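You operate a simulated robot arm through the tools that you are given. There is no shell and no other tool. Be economical: measure what you need, move in short steps, check, and stop when the job is done.

Carry out the task below with a simulated two-armed robot. There is one attempt and no reset: what you move stays moved.

Task
Turn the grease knob one mark further and wipe the smear away.
Fine: switch the belt off first and on again afterwards; the belt may start twice at most; use the blue sponge and put it back. What is to be rubbed or washed off counts as gone when no trace of it is left.

The check looks at the end state, three seconds after you hand in, the way a careful person would. Anything else that was tipped, shoved, dropped, spilled or broken makes it a failure.

Robot
Two 7-joint arms with fingered hands on one trunk, on a base that drives. Base frame: it is fixed to the floor where the robot stands at the start and does not move with it; the origin is under the middle of the robot, x ahead of it, y to its left, z up. Readings come in m, rad, newtons and seconds.
The left shoulder is at the start at [0.07, 0.172, 1.052], the right one opposite. Places, roughly: belt knob [1, -0.1, 0.6]; belt switch [1.1, -0.1, 0.6]; bowl knob [1, -0.1, 0.5]; bowl switch [1.1, -0.1, 0.5]; direction switch [1.1, -0.1, 0.6]; grease knob [0.7, 0.2, 0.8]; grease smear [0.6, 0.1, 0.8]; green belt [1.3, 1.2, 0.7]; signal light [1.5, 1.9, 1.1]; tension knob [0.9, -0.1, 0.7]. Payload 5 kg a hand.
The tool frame of a hand sits at the grasp point between the pads (the TCP): z along the fingers, y along the line on which they close. The tips reach 0.043 m beyond it. Largest opening 0.144 m; the body of the gripper starts 0.05 m behind the TCP. The gripper is a hand of 5 fingers: y runs from the thumb to the fingers, the wrist lies at [-0.021, -0.124, -0.221] in the tool frame, and closing takes about 1.5 s.
Orientation is told as [roll, pitch, yaw] about the base's x, y, z axes, in that order, counted from this pose: with the fingers straight down and the wrist toward the robot, the tool's x, y and z point along [0, 1, 0], [1, 0, 0] and [0, 0, -1] of the base frame.

Tools
- The arms move only by the tool nudge_tool. It takes "left_plan", "right_plan" or both (then of equal length, played together; a hand with none holds still); each is a list of rows, each a list of 7 numbers: the finger opening in m, from 0 to 0.144, then the shift along the tool's x, y, z in m, then the turn, a rotation vector about the tool's x, y, z in rad. In form: [[fingers, dx, dy, dz, rx, ry, rz], ...]. A call has 1 to 8 rows; each row shifts and turns the commanded pose from where the row before left it, along the tool's axes as they then stand. Each row takes 0.2 s and may step no farther than 0.05 m and 0.15 rad from the row before; otherwise, or with a gripper value out of range, the whole call is refused. A pose out of reach is approached as far as the arm can. The call stops where the force on the tool passes 40 N (or 10 N more than at its start, if that is more) or the arm is blocked; 0.2 s more then pass. Each finger travels about 0.045 m/s and halts on what it meets, pressing with about 28 N; the grip force reading is that of the motor and also rises with nothing between the fingers. The clock runs only during rows and for 0.2 s after the last one: add rows that do not move to give the fingers time. The reply holds the time, the measured pose of the TCP, the force on the tool along the base axes, the opening and the grip force, in the units named above and with some noise, with the torque about the TCP (base axes, N m) and any sound that the robot's microphone picked up.
- Cameras (640 x 400 px; columns grow to the right, rows downward): "scene" is now at [0.1417, 0.0116, 1.2916]; the picture's right is [0.12, -0.99, 0.00], its down [-0.50, -0.06, -0.86] and it looks along [0.86, 0.10, -0.51] (base axes); focal length 287 px, centre (320, 200). "left" rides on the left gripper at [-0.086, -0.108, -0.168] in its tool frame; the picture's right is [-0.80, -0.28, 0.53], its down [0.54, -0.73, 0.42] and it looks along [0.27, 0.63, 0.73] (tool axes); focal length 275 px, centre (320, 200). "right" rides on the right gripper at [0.086, -0.108, -0.168] in its tool frame; the picture's right is [-0.80, 0.28, -0.53], its down [-0.54, -0.73, 0.42] and it looks along [-0.27, 0.63, 0.73] (tool axes); focal length 275 px, centre (320, 200). There is no depth. A picture from a camera that has moved, and an enlarged one, comes with that camera's place and axes in the base frame and with its lens.
- grab_frame(camera): a new picture of that camera. It takes no simulated time.
- raise_lower(by): slides the trunk up (or, below 0, down) by that many m; the arms and the scene camera ride with it, the base frame stays. It gives what a move gives, with no picture.
- base_move(legs): drives the robot by 1 to 6 legs, each [ahead, left, turn to the left] in m, m and rad, along the robot's own axes; the way and the turn of a leg run together, so that a leg with both is an arc; at most 1.5 m and 3.142 rad a leg. The arms and the cameras ride along, it lands a little off, and it stops where it bumps. It gives what a move gives.
- preshape(shape, hand): the hand has 5 fingers and takes this shape, open, in about a second: jaw (thumb against the fingers, like two jaws); tri (thumb and two fingers); tip (a fingertip pinch); poke (one finger out to press); point (the index stretched); flat (the hand flat); cup (the hand cupped); fist (a fist). The gripper value then closes the fingers along that shape, each until it touches; the sizes above hold for jaw. It gives what a move gives, with no picture.
- head_to(pan, tilt): turns the head with the scene camera to pan (to the left, within 1.501 rad either way) and tilt (down, from -0.506 to 1.204), counted from straight ahead of the robot. It gives what a move gives.
- inspect(camera, box): a new picture of the part [left, top, right, bottom] of that camera's present view, enlarged. It takes no simulated time.
- job_done(): hands the job in; it is judged then, once.

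Work in short steps. Places have to be worked out from the pictures, the camera data and where the tool is seen: move nearer, look again, correct. Check each grasp and each placing, and mend what went wrong. You have 120 turns and 88 pictures in all, those below and enlarged ones among them. Open the grippers and draw the arms clear of the work before you hand the job in, unless the task says otherwise; then end with one line.

The tools are called after "Call:" as name(argument=value, ...) on one line, values as JSON. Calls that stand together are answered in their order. nudge_tool: Moves the arms, as the interface text tells. Its arguments: {"type":"object","properties":{"left_plan":{"type":"array"},"right_plan":{"type":"array"}},"required":[]} The other tools are called the same way: raise_lower (by) slides the trunk up or down; preshape (shape, hand) gives the hand a shape; base_move (legs) drives the base; head_to (pan, tilt) turns the head that bears the scene camera; grab_frame (camera) takes a picture; inspect (camera, box) takes an enlarged picture of a part of a camera's view; job_done () hands the job in.

At the start:

```text
t: 0.0
left_tool_pos: [0.6748, 0.323, 1.1638]
left_ee_rot: [0.0, 0.001, 0.001]
left_ft_force: [0.3, -0.5, 0.8]
left_torque: [0.0, -0.01, 0.01]
left_grip_width: 0.1435
left_grip_force: 0.0
left_shape: jaw
right_tool_pos: [0.7611, -0.277, 1.1162]
right_ee_rot: [0.001, -0.002, 0.0]
right_ft_force: [0.7, 0.0, -0.2]
right_torque: [0.05, 0.01, 0.02]
right_grip_width: 0.1437
right_grip_force: 0.0
right_shape: jaw
trunk travel left (down, up): [-0.15, 0.79]
robot x, y, heading: [0.0044, 0.0013, 0.003]
head pan, tilt: [0.12, 0.531]
```

scene: 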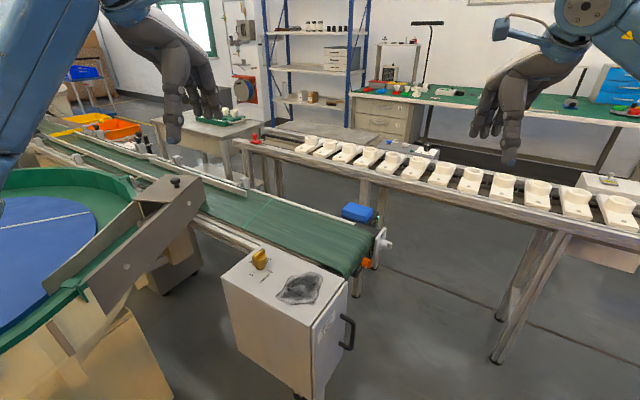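
right: 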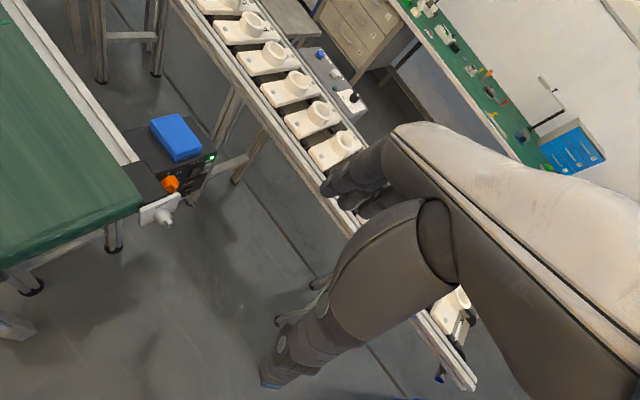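
left: 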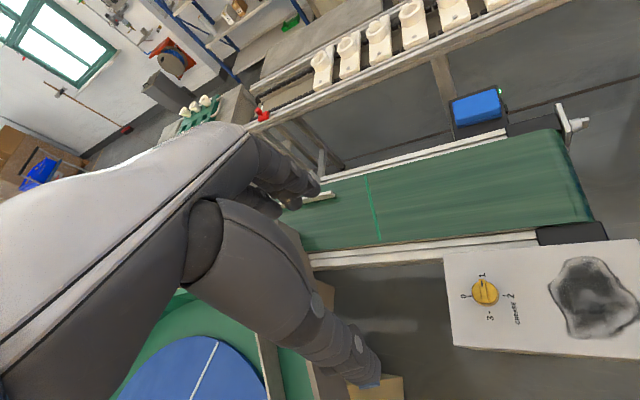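

The pictures show the grease box with knob and smear in front of me, and the blue sponge lying on a control box past the belt end. I'll enlarge the knob and the control box.

Call:
inspect(camera="left", box=[440, 240, 640, 365])

Call:
inspect(camera="right", box=[110, 90, 270, 240])

Call:
inspect(camera="scene", box=[210, 190, 410, 320])

```text
3.20 times, centred on (540, 302) of left
camera zoom: at [0.5667, 0.2358, 1.3307], right [-0.28, -0.8, -0.53], down [-0.73, 0.54, -0.42], along [0.63, 0.27, -0.73], focal length 881 px, centre (-384, -128)
```

zoom: 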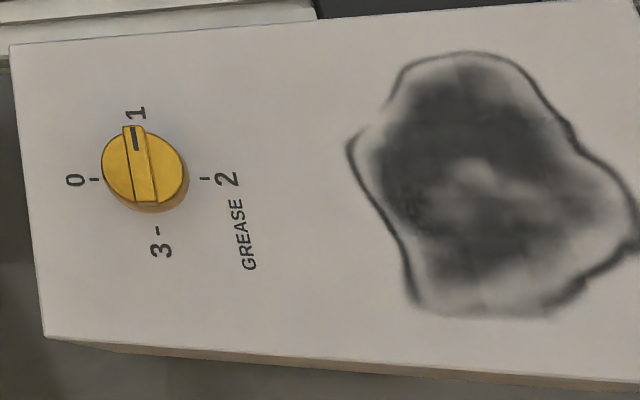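

```text
2.67 times, centred on (190, 165) of right
camera zoom: at [0.6532, -0.1902, 1.2834], right [0.28, -0.8, 0.53], down [-0.73, -0.54, -0.42], along [0.63, -0.27, -0.73], focal length 734 px, centre (667, 293)
```

zoom: 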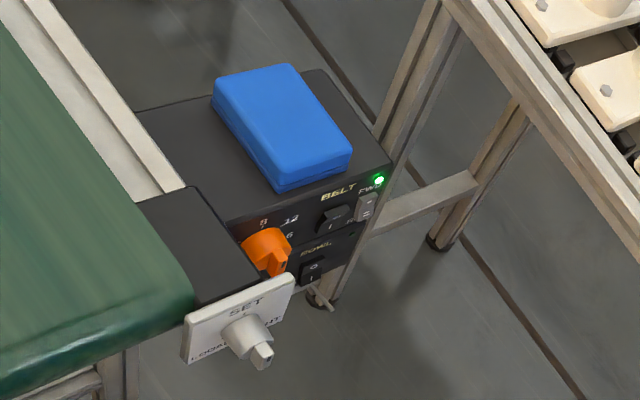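

```text
3.08 times, centred on (310, 255) of scene
camera zoom: at [0.1417, 0.0116, 1.2916], right [0.12, -0.99, 0.0], down [-0.5, -0.06, -0.86], along [0.86, 0.1, -0.51], focal length 884 px, centre (351, 31)
```

zoom: 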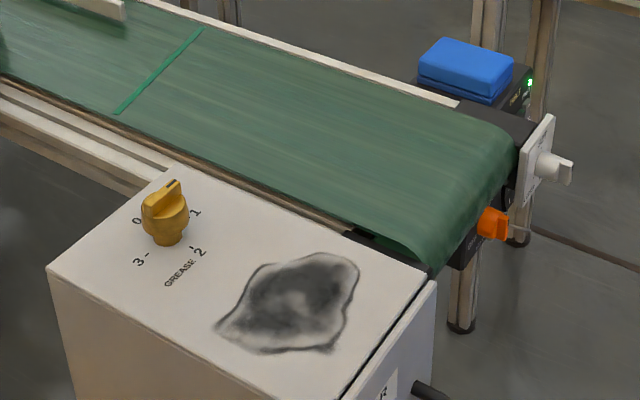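

The knob is at about [0.664, 0.222, 0.80], pointing at 1, and marks run clockwise seen from above. The belt control box faces roughly (-0.43, -0.90), so I'll drive to the right and turn toward it, with the arms staying high.

Call:
base_move(legs=[[0, -0.5, 0], [0.48, 0, 0], [0, 0, 0.9]])

Call:
head_to(pan=-0.25, tilt=0.75)

Call:
grab_frame(camera="scene")

Call:
grab_frame(camera="right")

```text
t: 1.4
left_tool_pos: [0.6814, 0.2128, 1.1655]
left_ee_rot: [0.004, -0.003, -0.013]
left_ft_force: [1.0, -1.1, -0.1]
left_torque: [0.1, 0.0, 0.04]
left_grip_width: 0.1438
left_grip_force: 0.1
left_shape: jaw
right_tool_pos: [0.7621, -0.3878, 1.1145]
right_ee_rot: [0.003, 0.001, -0.015]
right_ft_force: [0.0, -1.9, -0.9]
right_torque: [0.17, -0.01, 0.02]
right_grip_width: 0.144
right_grip_force: 0.0
right_shape: jaw
trunk travel left (down, up): [-0.15, 0.79]
robot x, y, heading: [0.0047, -0.0961, -0.015]
head pan, tilt: [0.12, 0.531]
stopped in leg 1: the robot was blocked; the commanded pose is now the measured one
```

```text
t: 2.3
left_tool_pos: [0.6828, 0.2189, 1.1658]
left_ee_rot: [0.0, -0.003, -0.012]
left_ft_force: [-0.5, -0.7, -0.2]
left_torque: [0.01, -0.03, -0.03]
left_grip_width: 0.1437
left_grip_force: 0.1
left_shape: jaw
right_tool_pos: [0.7611, -0.3827, 1.1156]
right_ee_rot: [-0.001, -0.001, -0.012]
right_ft_force: [-0.1, 1.3, -0.2]
right_torque: [-0.01, -0.03, 0.02]
right_grip_width: 0.144
right_grip_force: 0.0
right_shape: jaw
trunk travel left (down, up): [-0.15, 0.79]
robot x, y, heading: [0.0045, -0.0956, -0.009]
head pan, tilt: [-0.25, 0.75]
```

```text
81 pictures are left
camera scene: at [0.1362, -0.1175, 1.2726], right [-0.26, -0.97, 0.0], down [-0.66, 0.18, -0.73], along [0.71, -0.19, -0.68], focal length 287 px, centre (320, 200)
```

scene: 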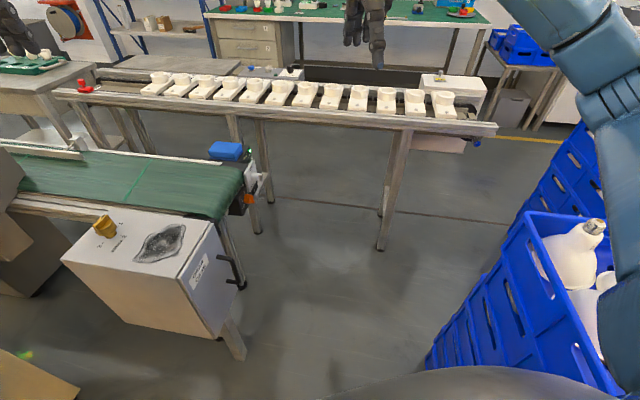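

```text
80 pictures are left
camera right: at [0.6544, -0.2942, 1.2835], right [0.28, -0.8, 0.53], down [-0.73, -0.53, -0.42], along [0.62, -0.27, -0.73], focal length 275 px, centre (320, 200)
```

right: 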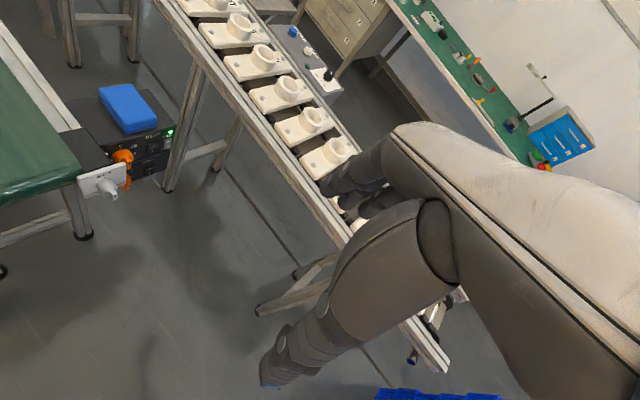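

The base was blocked by a stack of blue crates on my right. I look there before moving on.

Call:
head_to(pan=-1.2, tilt=1.0)

Call:
grab_frame(camera="scene")

Call:
head_to(pan=-0.6, tilt=1.2)

Call:
grab_frame(camera="scene")

```text
t: 3.5
left_tool_pos: [0.6833, 0.2181, 1.1646]
left_ee_rot: [0.001, -0.003, -0.012]
left_ft_force: [0.1, 0.6, -1.7]
left_torque: [-0.02, -0.05, 0.01]
left_grip_width: 0.1439
left_grip_force: 0.0
left_shape: jaw
right_tool_pos: [0.7621, -0.3831, 1.1162]
right_ee_rot: [0.001, 0.0, -0.012]
right_ft_force: [-0.5, -0.4, 1.0]
right_torque: [-0.02, 0.01, 0.0]
right_grip_width: 0.1439
right_grip_force: 0.2
right_shape: jaw
trunk travel left (down, up): [-0.15, 0.79]
robot x, y, heading: [0.0061, -0.0967, -0.009]
head pan, tilt: [-1.201, 1.0]
```

```text
79 pictures are left
camera scene: at [0.0808, -0.1614, 1.2534], right [-0.94, -0.35, 0.0], down [-0.29, 0.79, -0.54], along [0.19, -0.51, -0.84], focal length 287 px, centre (320, 200)
```

scene: 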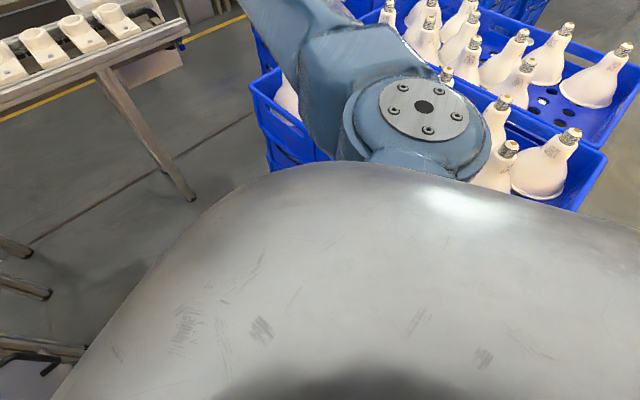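

```text
t: 4.5
left_tool_pos: [0.6822, 0.2174, 1.1645]
left_ee_rot: [0.0, -0.002, -0.013]
left_ft_force: [0.2, -0.2, 0.4]
left_torque: [-0.02, 0.0, -0.03]
left_grip_width: 0.1439
left_grip_force: 0.1
left_shape: jaw
right_tool_pos: [0.7616, -0.3818, 1.1165]
right_ee_rot: [0.001, 0.001, -0.013]
right_ft_force: [0.4, 0.2, 0.8]
right_torque: [-0.02, 0.04, 0.04]
right_grip_width: 0.1441
right_grip_force: 0.0
right_shape: jaw
trunk travel left (down, up): [-0.15, 0.79]
robot x, y, heading: [-0.0001, -0.0941, -0.012]
head pan, tilt: [-0.6, 1.201]
```

```text
78 pictures are left
camera scene: at [0.1021, -0.1284, 1.2408], right [-0.58, -0.82, 0.0], down [-0.76, 0.54, -0.36], along [0.3, -0.21, -0.93], focal length 287 px, centre (320, 200)
```

scene: 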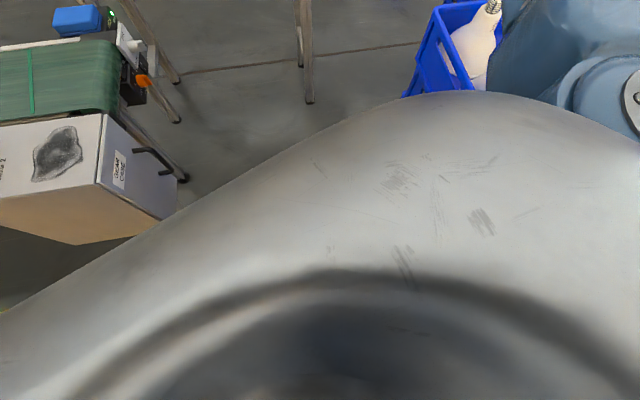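

The crates stand close to the right and the corridor is narrow. I go forward a little along it, slightly off the crates, turning left, and check whether that gives enough reach.

Call:
base_move(legs=[[0.12, 0.02, 0], [0.06, 0, 0]])

Call:
head_to(pan=-0.1, tilt=0.8)

Call:
grab_frame(camera="scene")

```text
t: 6.3
left_tool_pos: [0.8643, 0.2322, 1.1638]
left_ee_rot: [-0.001, -0.003, -0.016]
left_ft_force: [0.5, -0.4, -0.9]
left_torque: [-0.02, 0.05, -0.02]
left_grip_width: 0.144
left_grip_force: 0.1
left_shape: jaw
right_tool_pos: [0.9406, -0.3674, 1.1144]
right_ee_rot: [0.0, 0.001, -0.017]
right_ft_force: [0.4, 0.1, -1.1]
right_torque: [0.04, 0.03, 0.05]
right_grip_width: 0.1437
right_grip_force: 0.0
right_shape: jaw
trunk travel left (down, up): [-0.15, 0.79]
robot x, y, heading: [0.1815, -0.0777, -0.016]
head pan, tilt: [-0.6, 1.201]
```

```text
t: 7.2
left_tool_pos: [0.8627, 0.2325, 1.1626]
left_ee_rot: [0.0, -0.002, -0.016]
left_ft_force: [0.0, 0.5, 0.5]
left_torque: [0.0, 0.0, -0.02]
left_grip_width: 0.1437
left_grip_force: 0.0
left_shape: jaw
right_tool_pos: [0.9394, -0.368, 1.1167]
right_ee_rot: [0.001, 0.003, -0.015]
right_ft_force: [0.2, -0.4, -0.5]
right_torque: [0.01, -0.05, 0.01]
right_grip_width: 0.1439
right_grip_force: 0.0
right_shape: jaw
trunk travel left (down, up): [-0.15, 0.79]
robot x, y, heading: [0.1837, -0.0794, -0.017]
head pan, tilt: [-0.099, 0.799]
```

```text
77 pictures are left
camera scene: at [0.3162, -0.0886, 1.2685], right [-0.12, -0.99, 0.0], down [-0.71, 0.08, -0.7], along [0.69, -0.08, -0.72], focal length 287 px, centre (320, 200)
```

scene: 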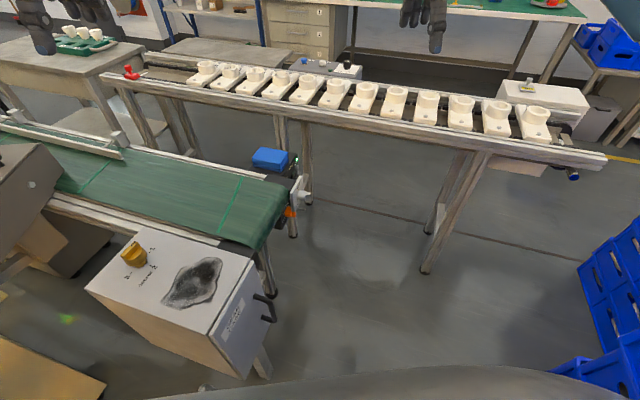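

The stripes show the belt is running. I move a little nearer to the control box, staying midway between grease box and crates.

Call:
base_move(legs=[[0.12, -0.1, 0], [0, 0, 0.3]])

Call:
preshape(hand="right", shape="poke")

Call:
head_to(pan=-0.1, tilt=0.7)

Call:
grab_frame(camera="scene")

Call:
grab_frame(camera="right")

```text
t: 9.6
left_tool_pos: [0.8621, 0.3139, 1.1635]
left_ee_rot: [0.0, -0.003, 0.282]
left_ft_force: [-0.3, 0.8, 0.4]
left_torque: [-0.05, -0.02, -0.01]
left_grip_width: 0.1439
left_grip_force: 0.1
left_shape: jaw
right_tool_pos: [1.1105, -0.2376, 1.1164]
right_ee_rot: [-0.002, 0.001, 0.281]
right_ft_force: [-1.6, -1.5, 0.4]
right_torque: [-0.02, -0.01, -0.03]
right_grip_width: 0.1442
right_grip_force: 0.0
right_shape: jaw
trunk travel left (down, up): [-0.15, 0.79]
robot x, y, heading: [0.2993, -0.1804, 0.279]
head pan, tilt: [-0.099, 0.799]
```

```text
t: 10.5
left_tool_pos: [0.8625, 0.3129, 1.1642]
left_ee_rot: [-0.001, -0.003, 0.282]
left_ft_force: [1.1, 0.5, -0.3]
left_torque: [-0.04, 0.01, 0.03]
left_grip_width: 0.1437
left_grip_force: 0.1
left_shape: jaw
right_tool_pos: [1.11, -0.2391, 1.117]
right_ee_rot: [0.0, 0.003, 0.28]
right_ft_force: [0.5, 0.0, -0.9]
right_torque: [0.0, 0.02, 0.0]
right_grip_width: 0.0
right_grip_force: 0.0
right_shape: poke
trunk travel left (down, up): [-0.15, 0.79]
robot x, y, heading: [0.3028, -0.1806, 0.282]
head pan, tilt: [-0.099, 0.799]
```

```text
t: 11.2
left_tool_pos: [0.8626, 0.3143, 1.1647]
left_ee_rot: [0.0, -0.003, 0.28]
left_ft_force: [-0.4, 0.8, 0.6]
left_torque: [0.0, 0.02, -0.01]
left_grip_width: 0.144
left_grip_force: 0.1
left_shape: jaw
right_tool_pos: [1.1115, -0.2378, 1.1161]
right_ee_rot: [-0.001, 0.002, 0.28]
right_ft_force: [-0.3, -0.6, 0.5]
right_torque: [0.04, 0.02, -0.02]
right_grip_width: 0.0
right_grip_force: 0.0
right_shape: poke
trunk travel left (down, up): [-0.15, 0.79]
robot x, y, heading: [0.3063, -0.1836, 0.279]
head pan, tilt: [-0.099, 0.7]
```

```text
76 pictures are left
camera scene: at [0.4371, -0.1528, 1.2767], right [0.18, -0.98, 0.0], down [-0.63, -0.12, -0.76], along [0.75, 0.14, -0.64], focal length 287 px, centre (320, 200)
```

scene: 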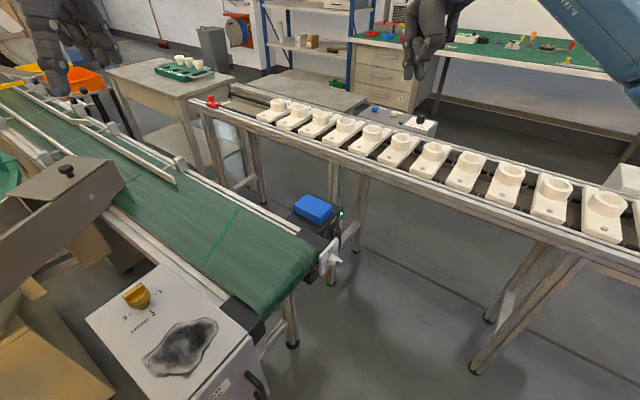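

```text
75 pictures are left
camera right: at [0.9836, -0.1848, 1.2831], right [0.49, -0.69, 0.53], down [-0.55, -0.72, -0.42], along [0.68, -0.08, -0.73], focal length 275 px, centre (320, 200)
```

right: 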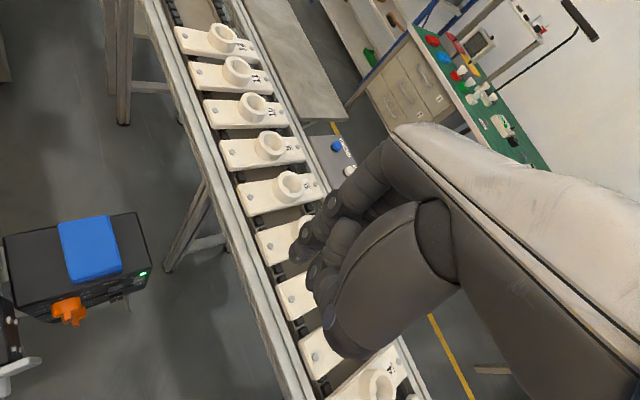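

Triangulating the LED gives [1.097, -0.095, 0.672] on the control box face. I turn the right hand toward the face (yaw about 64°) while high up.

Call:
nudge_tool(right_plan=[[0, 0, -0.02, 0, 0, 0, -0.141], [0, 0, -0.02, 0, 0, 0, -0.141], [0, 0, -0.02, 0, 0, 0, -0.141], [0, 0, -0.02, 0, 0, 0, -0.141], [0, 0, -0.02, 0, 0, 0, -0.141], [0, 0, -0.02, 0, 0, 0, -0.141]])

Call:
nudge_tool(right_plan=[[0, 0, 0, 0.0, -0.131, 0, 0], [0, 0, 0, 0.0, -0.131, 0, 0], [0, 0, 0, 0.0, -0.131, 0, 0], [0, 0, 0, 0.0, -0.131, 0, 0], [0, 0, 0, 0.0, -0.131, 0, 0], [0, 0, 0, 0.0, -0.131, 0, 0]])

Call:
raise_lower(by=-0.12)

```text
t: 12.6
left_tool_pos: [0.863, 0.314, 1.1635]
left_ee_rot: [0.002, -0.002, 0.282]
left_ft_force: [0.1, -0.1, 0.2]
left_torque: [0.04, 0.0, 0.0]
left_grip_width: 0.1439
left_grip_force: 0.1
left_shape: jaw
right_tool_pos: [1.0135, -0.2923, 1.1138]
right_ee_rot: [0.003, 0.002, 1.015]
right_ft_force: [0.9, -0.2, 0.2]
right_torque: [0.01, -0.01, -0.01]
right_grip_width: 0.0
right_grip_force: 0.0
right_shape: poke
right hand out of reach, approached as far as the arm can: row 6
trunk travel left (down, up): [-0.15, 0.79]
robot x, y, heading: [0.3042, -0.1881, 0.28]
head pan, tilt: [-0.099, 0.7]
```

```text
t: 14.0
left_tool_pos: [0.86, 0.3117, 1.1644]
left_ee_rot: [0.002, -0.004, 0.281]
left_ft_force: [-1.4, -0.3, -0.6]
left_torque: [0.01, -0.08, 0.0]
left_grip_width: 0.1437
left_grip_force: 0.1
left_shape: jaw
right_tool_pos: [0.9969, -0.2857, 1.1391]
right_ee_rot: [0.002, -0.525, 1.005]
right_ft_force: [0.1, 0.2, -0.5]
right_torque: [-0.02, -0.01, -0.01]
right_grip_width: 0.0
right_grip_force: 0.0
right_shape: poke
right hand out of reach, approached as far as the arm can: row 2, 3, 4
trunk travel left (down, up): [-0.15, 0.79]
robot x, y, heading: [0.3046, -0.1845, 0.281]
head pan, tilt: [-0.099, 0.7]
```

```text
t: 15.5
left_tool_pos: [0.8617, 0.314, 1.0453]
left_ee_rot: [0.0, -0.001, 0.28]
left_ft_force: [-0.1, -0.2, -0.1]
left_torque: [0.01, 0.02, -0.01]
left_grip_width: 0.1438
left_grip_force: 0.0
left_shape: jaw
right_tool_pos: [0.9967, -0.2866, 1.0167]
right_ee_rot: [0.003, -0.523, 1.006]
right_ft_force: [-0.1, -0.6, 0.1]
right_torque: [0.02, -0.05, -0.01]
right_grip_width: 0.0
right_grip_force: 0.1
right_shape: poke
trunk travel left (down, up): [-0.03, 0.91]
robot x, y, heading: [0.2999, -0.18, 0.282]
head pan, tilt: [-0.099, 0.7]
```

The hand now points 30° forward-tilted with yaw about 58°, which may be enough. I lower it in front of the box face and look.

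Call:
nudge_tool(right_plan=[[0, 0, -0.035, 0.035, 0, 0, 0], [0, 0, -0.035, 0.035, 0, 0, 0], [0, 0, -0.025, 0.0433, 0, 0, 0], [0, 0, -0.025, 0.0433, 0, 0, 0], [0, 0, -0.025, 0.0433, 0, 0, 0], [0, 0, -0.025, 0.0433, 0, 0, 0]])

Call:
grab_frame(camera="right")

Call:
grab_frame(camera="scene")

```text
t: 16.9
left_tool_pos: [0.8636, 0.315, 1.0415]
left_ee_rot: [0.002, 0.002, 0.281]
left_ft_force: [1.2, -0.1, -1.3]
left_torque: [-0.06, 0.1, -0.01]
left_grip_width: 0.1438
left_grip_force: 0.0
left_shape: jaw
right_tool_pos: [0.9557, -0.3047, 0.8899]
right_ee_rot: [0.064, -0.507, 0.938]
right_ft_force: [1.9, 0.7, -10.2]
right_torque: [0.47, -0.07, 0.05]
right_grip_width: 0.0
right_grip_force: 0.2
right_shape: poke
right hand out of reach, approached as far as the arm can: row 1, 2, 3, 4, 5, 6
trunk travel left (down, up): [-0.03, 0.91]
robot x, y, heading: [0.2998, -0.1804, 0.281]
head pan, tilt: [-0.099, 0.7]
```

```text
74 pictures are left
camera right: at [0.7891, -0.403, 0.9883], right [0.68, -0.48, 0.56], down [0.17, -0.64, -0.75], along [0.72, 0.6, -0.35], focal length 275 px, centre (320, 200)
```

right: 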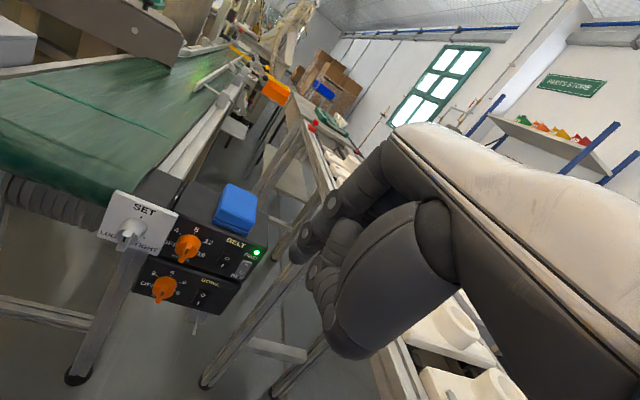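

```text
73 pictures are left
camera scene: at [0.4394, -0.1518, 1.156], right [0.18, -0.98, 0.0], down [-0.64, -0.12, -0.76], along [0.75, 0.14, -0.65], focal length 287 px, centre (320, 200)
```

scene: 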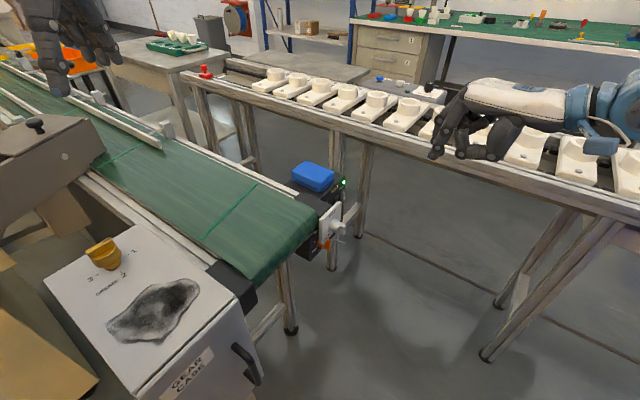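

The view shows the panel well. I enlarge it and take a still reading, since the force showed a momentary 10 N.

Call:
inspect(camera="right", box=[90, 170, 290, 320])

Call:
nudge_tool(right_plan=[[0, 0, 0, 0, 0, 0, 0]])

Call:
inspect(camera="scene", box=[380, 40, 640, 220])

```text
2.67 times, centred on (190, 245) of right
camera zoom: at [0.7891, -0.403, 0.9883], right [0.68, -0.48, 0.56], down [0.17, -0.64, -0.75], along [0.72, 0.6, -0.35], focal length 734 px, centre (667, 80)
```

zoom: 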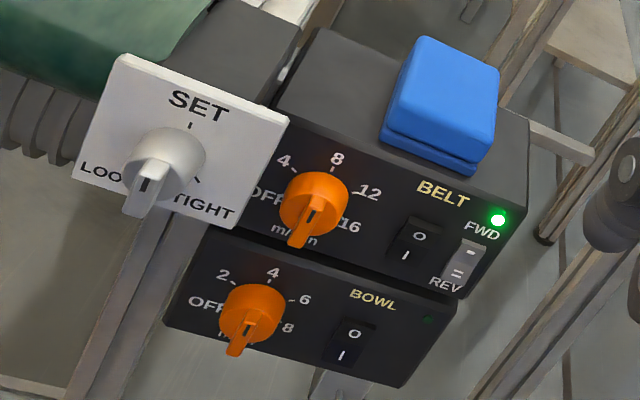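

```text
t: 17.3
left_tool_pos: [0.8635, 0.3129, 1.0439]
left_ee_rot: [0.001, -0.001, 0.28]
left_ft_force: [0.6, 0.9, 0.6]
left_torque: [-0.01, 0.05, -0.01]
left_grip_width: 0.1439
left_grip_force: 0.1
left_shape: jaw
right_tool_pos: [0.9522, -0.3058, 0.8918]
right_ee_rot: [0.066, -0.505, 0.939]
right_ft_force: [0.2, 0.1, 0.5]
right_torque: [0.02, 0.02, -0.01]
right_grip_width: 0.0
right_grip_force: 0.1
right_shape: poke
trunk travel left (down, up): [-0.03, 0.91]
robot x, y, heading: [0.3046, -0.1817, 0.276]
head pan, tilt: [-0.099, 0.7]
```

```text
2.22 times, centred on (510, 130) of scene
camera zoom: at [0.4372, -0.1527, 1.1567], right [0.18, -0.98, 0.0], down [-0.63, -0.12, -0.76], along [0.75, 0.14, -0.64], focal length 639 px, centre (-102, 356)
```

zoom: 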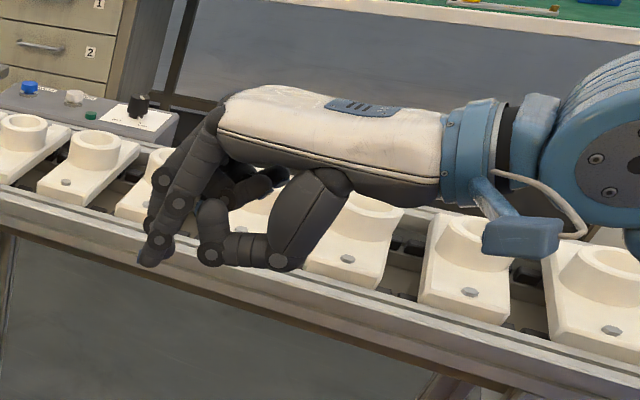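

Panel is clear: BELT rocker has O on top, I below (now on, LED lit). The right arm is twisted too far, so I raise the trunk and turn the base further left to make the approach straighter.

Call:
raise_lower(by=0.12)

Call:
base_move(legs=[[0, 0, 0.4]])

Call:
head_to(pan=-0.6, tilt=0.7)

Call:
grab_frame(camera="scene")

```text
t: 18.8
left_tool_pos: [0.8623, 0.3127, 1.1634]
left_ee_rot: [0.001, -0.001, 0.282]
left_ft_force: [1.0, 0.4, -0.5]
left_torque: [-0.01, -0.02, 0.01]
left_grip_width: 0.1441
left_grip_force: 0.0
left_shape: jaw
right_tool_pos: [0.9536, -0.3054, 1.0111]
right_ee_rot: [0.066, -0.506, 0.937]
right_ft_force: [0.2, -0.4, 0.2]
right_torque: [0.01, 0.05, -0.02]
right_grip_width: 0.0
right_grip_force: 0.0
right_shape: poke
trunk travel left (down, up): [-0.15, 0.79]
robot x, y, heading: [0.301, -0.183, 0.282]
head pan, tilt: [-0.099, 0.7]
```

```text
t: 20.4
left_tool_pos: [0.6284, 0.4906, 1.163]
left_ee_rot: [-0.001, -0.001, 0.673]
left_ft_force: [-0.3, 0.0, -0.7]
left_torque: [0.01, -0.03, -0.02]
left_grip_width: 0.1437
left_grip_force: 0.0
left_shape: jaw
right_tool_pos: [0.9511, -0.0467, 1.0121]
right_ee_rot: [0.063, -0.505, 1.33]
right_ft_force: [-0.1, 0.0, 0.3]
right_torque: [-0.02, -0.02, -0.02]
right_grip_width: 0.0001
right_grip_force: 0.1
right_shape: poke
trunk travel left (down, up): [-0.15, 0.79]
robot x, y, heading: [0.3044, -0.1822, 0.675]
head pan, tilt: [-0.099, 0.7]
```

```text
t: 21.3
left_tool_pos: [0.6283, 0.4889, 1.164]
left_ee_rot: [0.0, -0.002, 0.674]
left_ft_force: [0.1, -0.3, 0.0]
left_torque: [0.0, 0.01, 0.02]
left_grip_width: 0.144
left_grip_force: 0.1
left_shape: jaw
right_tool_pos: [0.9509, -0.0475, 1.0122]
right_ee_rot: [0.063, -0.509, 1.33]
right_ft_force: [-0.3, -0.6, -0.6]
right_torque: [0.0, 0.01, 0.01]
right_grip_width: 0.0
right_grip_force: 0.0
right_shape: poke
trunk travel left (down, up): [-0.15, 0.79]
robot x, y, heading: [0.3027, -0.1809, 0.67]
head pan, tilt: [-0.6, 0.7]
```

```text
70 pictures are left
camera scene: at [0.4292, -0.1444, 1.2767], right [0.07, -1.0, 0.0], down [-0.64, -0.05, -0.76], along [0.76, 0.06, -0.64], focal length 287 px, centre (320, 200)
```

scene: 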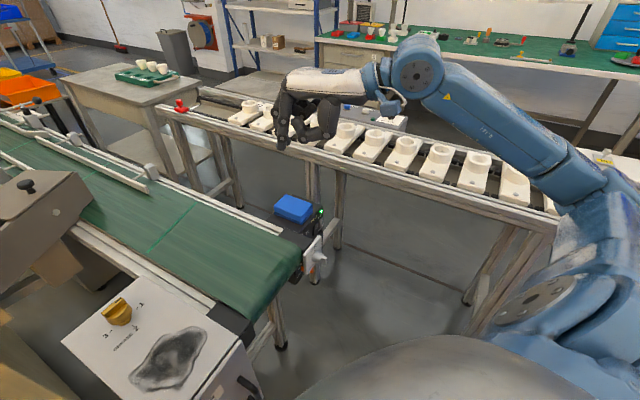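

The turn worked with clear space. I correct the hand orientation (yaw toward the box face, a little more tilt, no roll).

Call:
nudge_tool(right_plan=[[0, 0, -0.03, 0.02, -0.06, -0.045, 0.04], [0, 0, -0.03, 0.02, -0.06, -0.045, 0.04], [0, 0, -0.03, 0.02, -0.06, -0.045, 0.04]])

Call:
raise_lower(by=-0.14)

```text
t: 22.1
left_tool_pos: [0.6278, 0.4892, 1.1651]
left_ee_rot: [0.001, -0.003, 0.674]
left_ft_force: [0.4, -0.5, -0.7]
left_torque: [0.03, -0.02, 0.02]
left_grip_width: 0.1441
left_grip_force: 0.2
left_shape: jaw
right_tool_pos: [0.9338, -0.0909, 0.9104]
right_ee_rot: [0.014, -0.687, 1.178]
right_ft_force: [-0.7, -0.2, 1.2]
right_torque: [0.01, -0.03, -0.03]
right_grip_width: 0.0
right_grip_force: 0.0
right_shape: poke
trunk travel left (down, up): [-0.15, 0.79]
robot x, y, heading: [0.303, -0.1839, 0.675]
head pan, tilt: [-0.6, 0.7]
```

```text
t: 23.8
left_tool_pos: [0.6252, 0.4889, 1.0284]
left_ee_rot: [0.003, -0.006, 0.676]
left_ft_force: [0.5, 1.1, 0.1]
left_torque: [0.0, 0.0, 0.06]
left_grip_width: 0.144
left_grip_force: 0.0
left_shape: jaw
right_tool_pos: [0.9323, -0.0928, 0.7721]
right_ee_rot: [0.013, -0.685, 1.181]
right_ft_force: [0.1, 0.3, 0.8]
right_torque: [0.01, 0.0, -0.03]
right_grip_width: 0.0001
right_grip_force: 0.1
right_shape: poke
trunk travel left (down, up): [-0.01, 0.93]
robot x, y, heading: [0.3044, -0.1834, 0.676]
head pan, tilt: [-0.6, 0.7]
```

The hand is right above the tension knob, closer than I'd like; I draw it back and to the right, then look.

Call:
nudge_tool(right_plan=[[0, 0, -0.02, -0.035, 0, 0, 0], [0, -0.02, -0.031, -0.025, 0, 0, 0], [0, -0.035, -0.02, -0.02, 0, 0, 0], [0, -0.035, 0, 0, 0, 0, 0], [0, -0.035, 0, 0, 0, 0, 0]])

Call:
grab_frame(camera="right")

Call:
grab_frame(camera="scene")

```text
t: 25.0
left_tool_pos: [0.6241, 0.4883, 1.0275]
left_ee_rot: [0.002, -0.007, 0.677]
left_ft_force: [0.0, -0.3, -0.6]
left_torque: [0.01, -0.03, 0.01]
left_grip_width: 0.1442
left_grip_force: 0.1
left_shape: jaw
right_tool_pos: [0.982, -0.1341, 0.784]
right_ee_rot: [0.011, -0.687, 1.169]
right_ft_force: [0.1, 0.1, -0.1]
right_torque: [0.01, -0.02, 0.0]
right_grip_width: 0.0
right_grip_force: 0.1
right_shape: poke
right hand out of reach, approached as far as the arm can: row 1, 2, 3, 4, 5
trunk travel left (down, up): [-0.01, 0.93]
robot x, y, heading: [0.3036, -0.1809, 0.672]
head pan, tilt: [-0.6, 0.7]
```

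```text
69 pictures are left
camera right: at [0.8308, -0.2762, 0.8446], right [0.69, -0.42, 0.59], down [0.38, -0.48, -0.79], along [0.61, 0.77, -0.17], focal length 275 px, centre (320, 200)
```

right: 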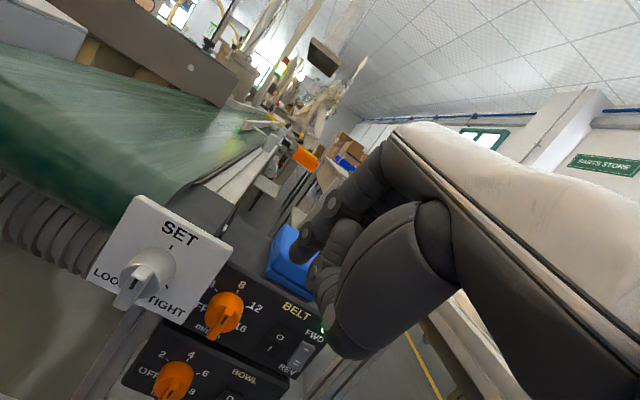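

```text
68 pictures are left
camera scene: at [0.4255, -0.1477, 1.1374], right [0.07, -1.0, 0.0], down [-0.64, -0.04, -0.77], along [0.76, 0.06, -0.64], focal length 287 px, centre (320, 200)
```

scene: 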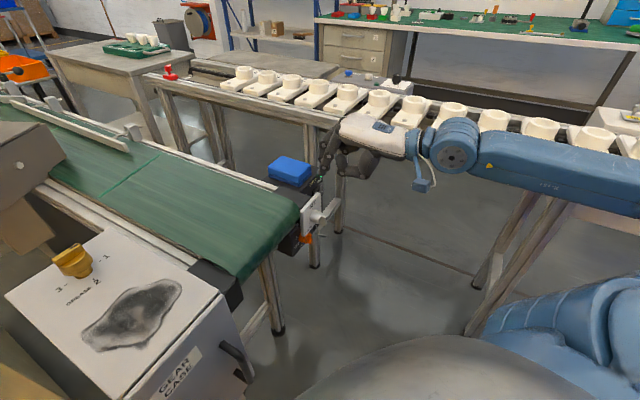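

The hand is too near the body axis to draw back, so I raise the trunk and move the base back a bit to gain room.

Call:
raise_lower(by=0.14)

Call:
base_move(legs=[[-0.06, 0.06, 0]])

Call:
nudge_tool(right_plan=[[0, -0.04, 0, 0, 0, 0, 0], [0, -0.04, 0, 0, 0, 0, 0], [0, -0.04, 0, 0, 0, 0, 0], [0, -0.04, 0, 0, 0, 0, 0]])

```text
t: 26.6
left_tool_pos: [0.6291, 0.4895, 1.1637]
left_ee_rot: [0.001, -0.001, 0.673]
left_ft_force: [-0.3, 0.3, 0.8]
left_torque: [0.0, 0.01, 0.0]
left_grip_width: 0.1442
left_grip_force: 0.1
left_shape: jaw
right_tool_pos: [0.9845, -0.134, 0.9198]
right_ee_rot: [0.013, -0.681, 1.169]
right_ft_force: [-0.4, 0.3, -0.8]
right_torque: [0.0, -0.03, -0.01]
right_grip_width: 0.0
right_grip_force: 0.0
right_shape: poke
trunk travel left (down, up): [-0.15, 0.79]
robot x, y, heading: [0.3089, -0.1854, 0.676]
head pan, tilt: [-0.6, 0.7]
```

```text
t: 27.7
left_tool_pos: [0.5447, 0.4997, 1.1648]
left_ee_rot: [0.002, -0.003, 0.671]
left_ft_force: [-0.9, 0.6, 0.6]
left_torque: [0.02, -0.07, 0.04]
left_grip_width: 0.1443
left_grip_force: 0.1
left_shape: jaw
right_tool_pos: [0.8978, -0.1229, 0.9219]
right_ee_rot: [0.01, -0.683, 1.166]
right_ft_force: [-0.7, -0.4, 1.1]
right_torque: [-0.03, -0.04, -0.04]
right_grip_width: 0.0001
right_grip_force: 0.1
right_shape: poke
trunk travel left (down, up): [-0.15, 0.79]
robot x, y, heading: [0.2166, -0.1715, 0.663]
head pan, tilt: [-0.6, 0.7]
```

```text
t: 28.7
left_tool_pos: [0.5454, 0.5003, 1.1634]
left_ee_rot: [0.0, -0.002, 0.672]
left_ft_force: [-0.1, -0.3, -0.1]
left_torque: [0.04, -0.02, -0.03]
left_grip_width: 0.1438
left_grip_force: 0.0
left_shape: jaw
right_tool_pos: [0.9931, -0.0888, 0.9082]
right_ee_rot: [0.01, -0.683, 1.146]
right_ft_force: [-0.2, -0.6, 0.1]
right_torque: [0.02, -0.01, 0.02]
right_grip_width: 0.0
right_grip_force: 0.0
right_shape: poke
right hand out of reach, approached as far as the arm can: row 1, 2, 3, 4
trunk travel left (down, up): [-0.15, 0.79]
robot x, y, heading: [0.2187, -0.1745, 0.669]
head pan, tilt: [-0.6, 0.7]
```

The forearm limits the sideways yaw. I'll use a steeper finger (less tilt, less yaw) instead, which should reach further right; reorient first at height.

Call:
nudge_tool(right_plan=[[0, 0, 0, 0, 0.083, -0.0545, 0.067], [0, 0, 0, 0, 0.083, -0.0545, 0.067], [0, 0, 0, 0, 0.083, -0.0545, 0.067], [0, 0, 0, 0, 0.083, -0.0545, 0.067], [0, -0.03, 0, 0, 0, 0, 0], [0, -0.03, 0, 0, 0, 0, 0]])

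```text
t: 30.1
left_tool_pos: [0.5447, 0.4993, 1.1635]
left_ee_rot: [0.0, -0.003, 0.672]
left_ft_force: [0.3, -0.5, 0.0]
left_torque: [0.0, 0.03, -0.01]
left_grip_width: 0.1439
left_grip_force: 0.0
left_shape: jaw
right_tool_pos: [1.0387, -0.1254, 0.9141]
right_ee_rot: [-0.051, -0.353, 0.851]
right_ft_force: [0.3, -0.4, -0.3]
right_torque: [-0.02, -0.01, 0.03]
right_grip_width: 0.0
right_grip_force: 0.1
right_shape: poke
trunk travel left (down, up): [-0.15, 0.79]
robot x, y, heading: [0.2203, -0.1758, 0.671]
head pan, tilt: [-0.6, 0.7]
```

Reach is better now. I back off from the box face, then lower by the trunk and look.

Call:
nudge_tool(right_plan=[[0, -0.014, -0.029, -0.011, 0, 0.02, 0], [0, -0.014, -0.029, -0.011, 0, 0.02, 0]])

Call:
raise_lower(by=-0.14)

Call:
grab_frame(camera="right")

Call:
inspect(camera="scene", box=[240, 100, 440, 250])

```text
t: 30.7
left_tool_pos: [0.544, 0.5013, 1.1631]
left_ee_rot: [0.001, -0.002, 0.674]
left_ft_force: [-1.0, 0.2, 0.0]
left_torque: [-0.04, -0.03, 0.01]
left_grip_width: 0.1442
left_grip_force: 0.0
left_shape: jaw
right_tool_pos: [1.0164, -0.1927, 0.9169]
right_ee_rot: [-0.01, -0.352, 0.852]
right_ft_force: [-0.4, 1.1, 0.0]
right_torque: [-0.03, -0.02, -0.02]
right_grip_width: 0.0
right_grip_force: 0.1
right_shape: poke
trunk travel left (down, up): [-0.15, 0.79]
robot x, y, heading: [0.2168, -0.1739, 0.672]
head pan, tilt: [-0.6, 0.7]
```

```text
t: 32.4
left_tool_pos: [0.5437, 0.4989, 1.0235]
left_ee_rot: [0.001, -0.001, 0.673]
left_ft_force: [-0.3, -0.1, 0.0]
left_torque: [0.03, 0.0, -0.01]
left_grip_width: 0.144
left_grip_force: 0.0
left_shape: jaw
right_tool_pos: [1.0175, -0.1913, 0.7761]
right_ee_rot: [-0.011, -0.352, 0.852]
right_ft_force: [-1.1, -0.2, 0.7]
right_torque: [0.01, 0.0, -0.02]
right_grip_width: 0.0
right_grip_force: 0.1
right_shape: poke
trunk travel left (down, up): [-0.01, 0.93]
robot x, y, heading: [0.2184, -0.1719, 0.671]
head pan, tilt: [-0.6, 0.7]
```

```text
67 pictures are left
camera right: at [0.8469, -0.2538, 0.8939], right [0.65, -0.46, 0.61], down [0.06, -0.76, -0.64], along [0.76, 0.45, -0.47], focal length 275 px, centre (320, 200)
```

right: 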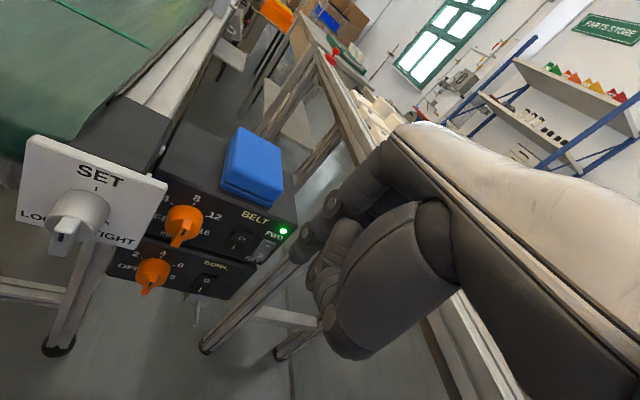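

```text
2.67 times, centred on (340, 175) of scene
camera zoom: at [0.3431, -0.1342, 1.1369], right [0.07, -1.0, 0.0], down [-0.64, -0.05, -0.76], along [0.76, 0.05, -0.64], focal length 766 px, centre (267, 267)
```

zoom: 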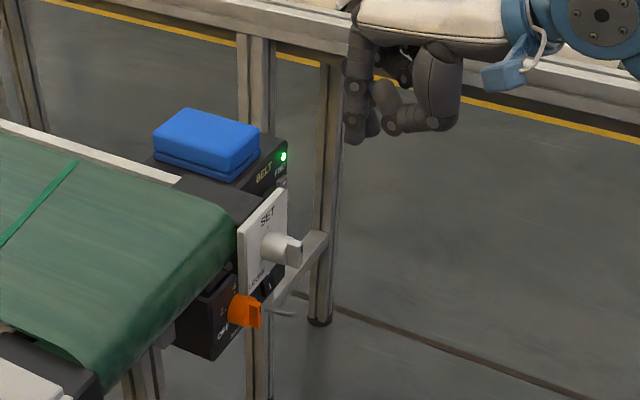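

The index tip sits about 0.043 m beyond the TCP along tool z, as expected. I zoom the panel to refine the rocker position.

Call:
inspect(camera="right", box=[190, 190, 310, 290])

```text
4.00 times, centred on (250, 240) of right
camera zoom: at [0.8469, -0.2538, 0.8939], right [0.65, -0.46, 0.61], down [0.06, -0.76, -0.64], along [0.76, 0.45, -0.47], focal length 1101 px, centre (600, 40)
```

zoom: 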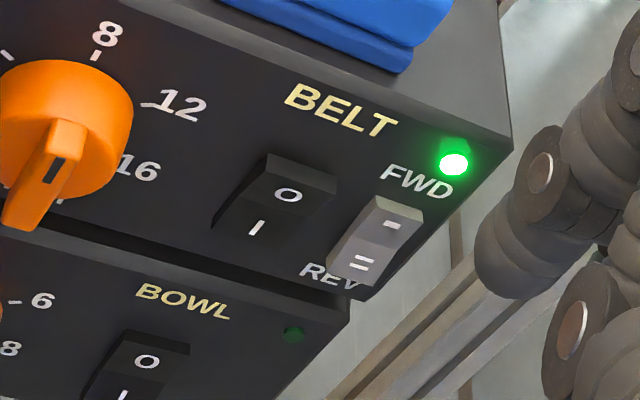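

I check what the hand's extended finger and curled fingers look like.

Call:
inspect(camera="right", box=[260, 120, 480, 370])

Call:
inspect(camera="scene", box=[350, 90, 450, 165])

```text
1.60 times, centred on (370, 245) of right
camera zoom: at [0.8469, -0.2538, 0.8939], right [0.65, -0.46, 0.61], down [0.06, -0.76, -0.64], along [0.76, 0.45, -0.47], focal length 440 px, centre (240, 128)
```

zoom: 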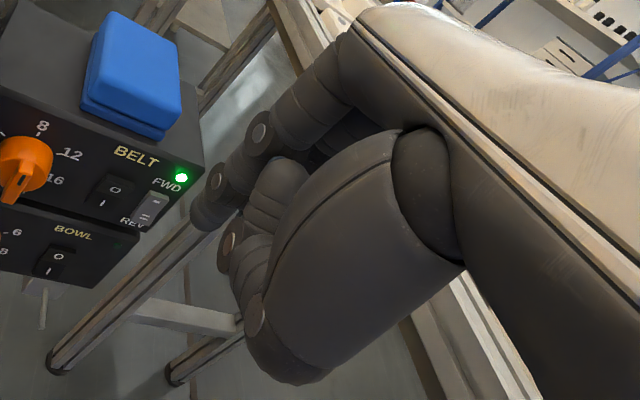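

```text
5.33 times, centred on (400, 128) of scene
camera zoom: at [0.3431, -0.1342, 1.1369], right [0.07, -1.0, 0.0], down [-0.64, -0.05, -0.76], along [0.76, 0.05, -0.64], focal length 1533 px, centre (-107, 587)
```

zoom: 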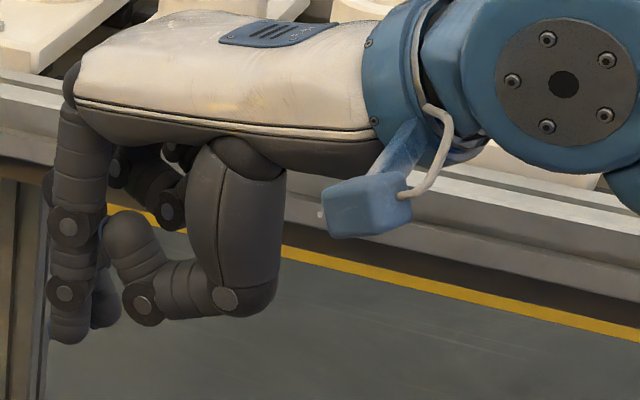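

The index leads, curled fingers are behind it. I bring the tip to about 5 cm in front of the O half of the BELT rocker.

Call:
nudge_tool(right_plan=[[0, 0.0085, 0.002, 0.036, 0, 0, 0], [0, 0.0085, 0.002, 0.036, 0, 0, 0], [0, 0.0085, 0.002, 0.036, 0, 0, 0], [0, 0, 0, 0, 0, 0, 0]])

Call:
inspect(camera="right", box=[140, 120, 380, 320])

Call:
inspect(camera="scene", box=[270, 120, 430, 240])

```text
t: 33.4
left_tool_pos: [0.5444, 0.4999, 1.0244]
left_ee_rot: [0.0, -0.002, 0.673]
left_ft_force: [-0.3, -0.5, -0.2]
left_torque: [0.0, 0.02, 0.0]
left_grip_width: 0.1441
left_grip_force: 0.1
left_shape: jaw
right_tool_pos: [1.026, -0.1448, 0.6742]
right_ee_rot: [-0.011, -0.353, 0.852]
right_ft_force: [-0.9, -0.1, 0.5]
right_torque: [0.01, 0.01, -0.01]
right_grip_width: 0.0002
right_grip_force: 0.1
right_shape: poke
trunk travel left (down, up): [-0.01, 0.93]
robot x, y, heading: [0.2198, -0.1733, 0.67]
head pan, tilt: [-0.6, 0.7]
```

```text
2.00 times, centred on (260, 220) of right
camera zoom: at [0.8549, -0.2061, 0.7932], right [0.65, -0.46, 0.61], down [0.06, -0.76, -0.64], along [0.76, 0.45, -0.47], focal length 551 px, centre (440, 160)
```

zoom: 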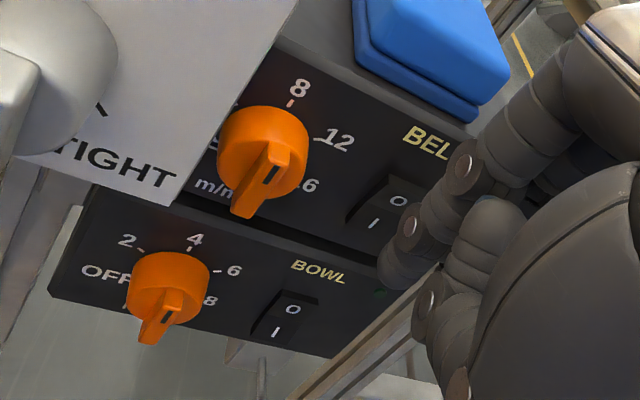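

```text
3.33 times, centred on (350, 180) of scene
camera zoom: at [0.3431, -0.1342, 1.1368], right [0.07, -1.0, 0.0], down [-0.64, -0.05, -0.76], along [0.76, 0.05, -0.64], focal length 958 px, centre (220, 267)
```

zoom: 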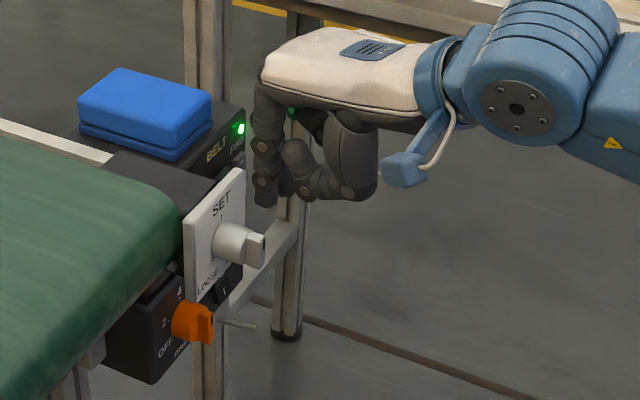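

The tip is aligned with the rocker. I push in along the face normal in 9 mm steps, watching force.

Call:
nudge_tool(right_plan=[[0, 0.003, 0.0095, -0.001, 0, 0, 0], [0, 0.003, 0.008, 0.003, 0, 0, 0], [0, 0.003, 0.008, 0.003, 0, 0, 0], [0, 0.003, 0.008, 0.003, 0, 0, 0]])

Call:
inspect(camera="right", box=[200, 120, 400, 280])

```text
t: 34.4
left_tool_pos: [0.5448, 0.4993, 1.024]
left_ee_rot: [0.0, -0.001, 0.672]
left_ft_force: [-0.2, 0.3, -0.4]
left_torque: [-0.01, 0.0, -0.01]
left_grip_width: 0.1439
left_grip_force: 0.0
left_shape: jaw
right_tool_pos: [1.0411, -0.1128, 0.6805]
right_ee_rot: [-0.011, -0.353, 0.85]
right_ft_force: [-2.7, -2.4, 0.2]
right_torque: [-0.01, -0.03, -0.03]
right_grip_width: 0.0
right_grip_force: 0.0
right_shape: poke
trunk travel left (down, up): [-0.01, 0.93]
robot x, y, heading: [0.2192, -0.1699, 0.675]
head pan, tilt: [-0.6, 0.7]
```

```text
2.50 times, centred on (300, 200) of right
camera zoom: at [0.8699, -0.1734, 0.7989], right [0.65, -0.46, 0.61], down [0.06, -0.76, -0.64], along [0.76, 0.45, -0.47], focal length 688 px, centre (370, 200)
```

zoom: 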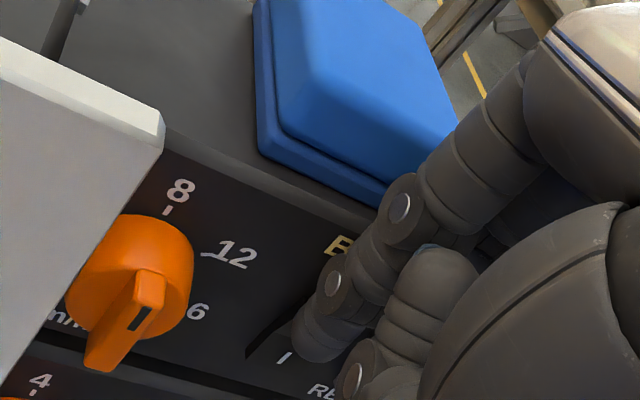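

Fingertip covers the O half with light contact beginning (about 3 N). I push on a little.

Call:
nudge_tool(right_plan=[[0, 0.002, 0.0053, 0.002, 0, 0, 0], [0, 0.002, 0.0053, 0.002, 0, 0, 0], [0, 0, 0, 0, 0, 0, 0]])

Call:
inspect(camera="right", box=[200, 120, 400, 280])

```text
t: 35.2
left_tool_pos: [0.5431, 0.4961, 1.0259]
left_ee_rot: [0.003, -0.005, 0.67]
left_ft_force: [-0.2, 0.3, 0.7]
left_torque: [0.0, 0.03, -0.03]
left_grip_width: 0.1441
left_grip_force: 0.1
left_shape: jaw
right_tool_pos: [1.0449, -0.1054, 0.6818]
right_ee_rot: [-0.014, -0.354, 0.851]
right_ft_force: [-12.4, -36.2, 11.8]
right_torque: [-0.42, 0.11, -0.21]
right_grip_width: 0.0
right_grip_force: 0.1
right_shape: poke
trunk travel left (down, up): [-0.01, 0.93]
robot x, y, heading: [0.2192, -0.1731, 0.67]
head pan, tilt: [-0.6, 0.7]
```

```text
2.50 times, centred on (300, 200) of right
camera zoom: at [0.8745, -0.1649, 0.8002], right [0.64, -0.46, 0.61], down [0.06, -0.76, -0.64], along [0.76, 0.45, -0.47], focal length 688 px, centre (370, 200)
```

zoom: 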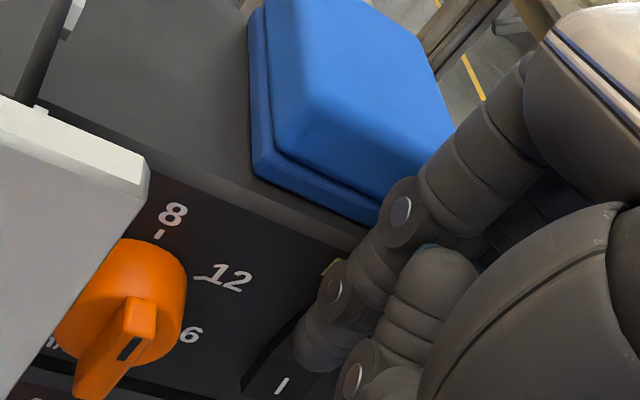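

38 N along the face normal; I draw back and check the switch and LED.

Call:
nudge_tool(right_plan=[[0, -0.004, -0.0106, -0.004, 0, 0, 0], [0, -0.007, -0.0177, -0.0065, 0, 0, 0], [0, -0.01, -0.0265, -0.01, 0, 0, 0], [0, -0.01, -0.0265, -0.01, 0, 0, 0], [0, -0.02, 0, 0, 0, 0, 0]])

Call:
inspect(camera="right", box=[190, 160, 350, 280])

```text
t: 36.4
left_tool_pos: [0.545, 0.4998, 1.0237]
left_ee_rot: [0.001, -0.002, 0.673]
left_ft_force: [0.7, 0.2, -0.3]
left_torque: [0.02, 0.05, -0.02]
left_grip_width: 0.1442
left_grip_force: 0.0
left_shape: jaw
right_tool_pos: [1.0292, -0.199, 0.6802]
right_ee_rot: [-0.008, -0.352, 0.851]
right_ft_force: [0.5, -0.6, -0.6]
right_torque: [0.07, 0.02, 0.02]
right_grip_width: 0.0
right_grip_force: 0.1
right_shape: poke
trunk travel left (down, up): [-0.01, 0.93]
robot x, y, heading: [0.22, -0.1734, 0.675]
head pan, tilt: [-0.6, 0.7]
```

```text
3.33 times, centred on (270, 220) of right
camera zoom: at [0.8586, -0.2611, 0.7989], right [0.65, -0.46, 0.61], down [0.06, -0.76, -0.64], along [0.76, 0.45, -0.47], focal length 918 px, centre (487, 133)
```

zoom: 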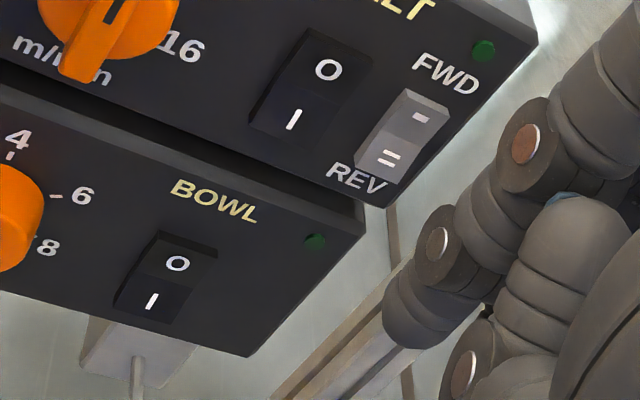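

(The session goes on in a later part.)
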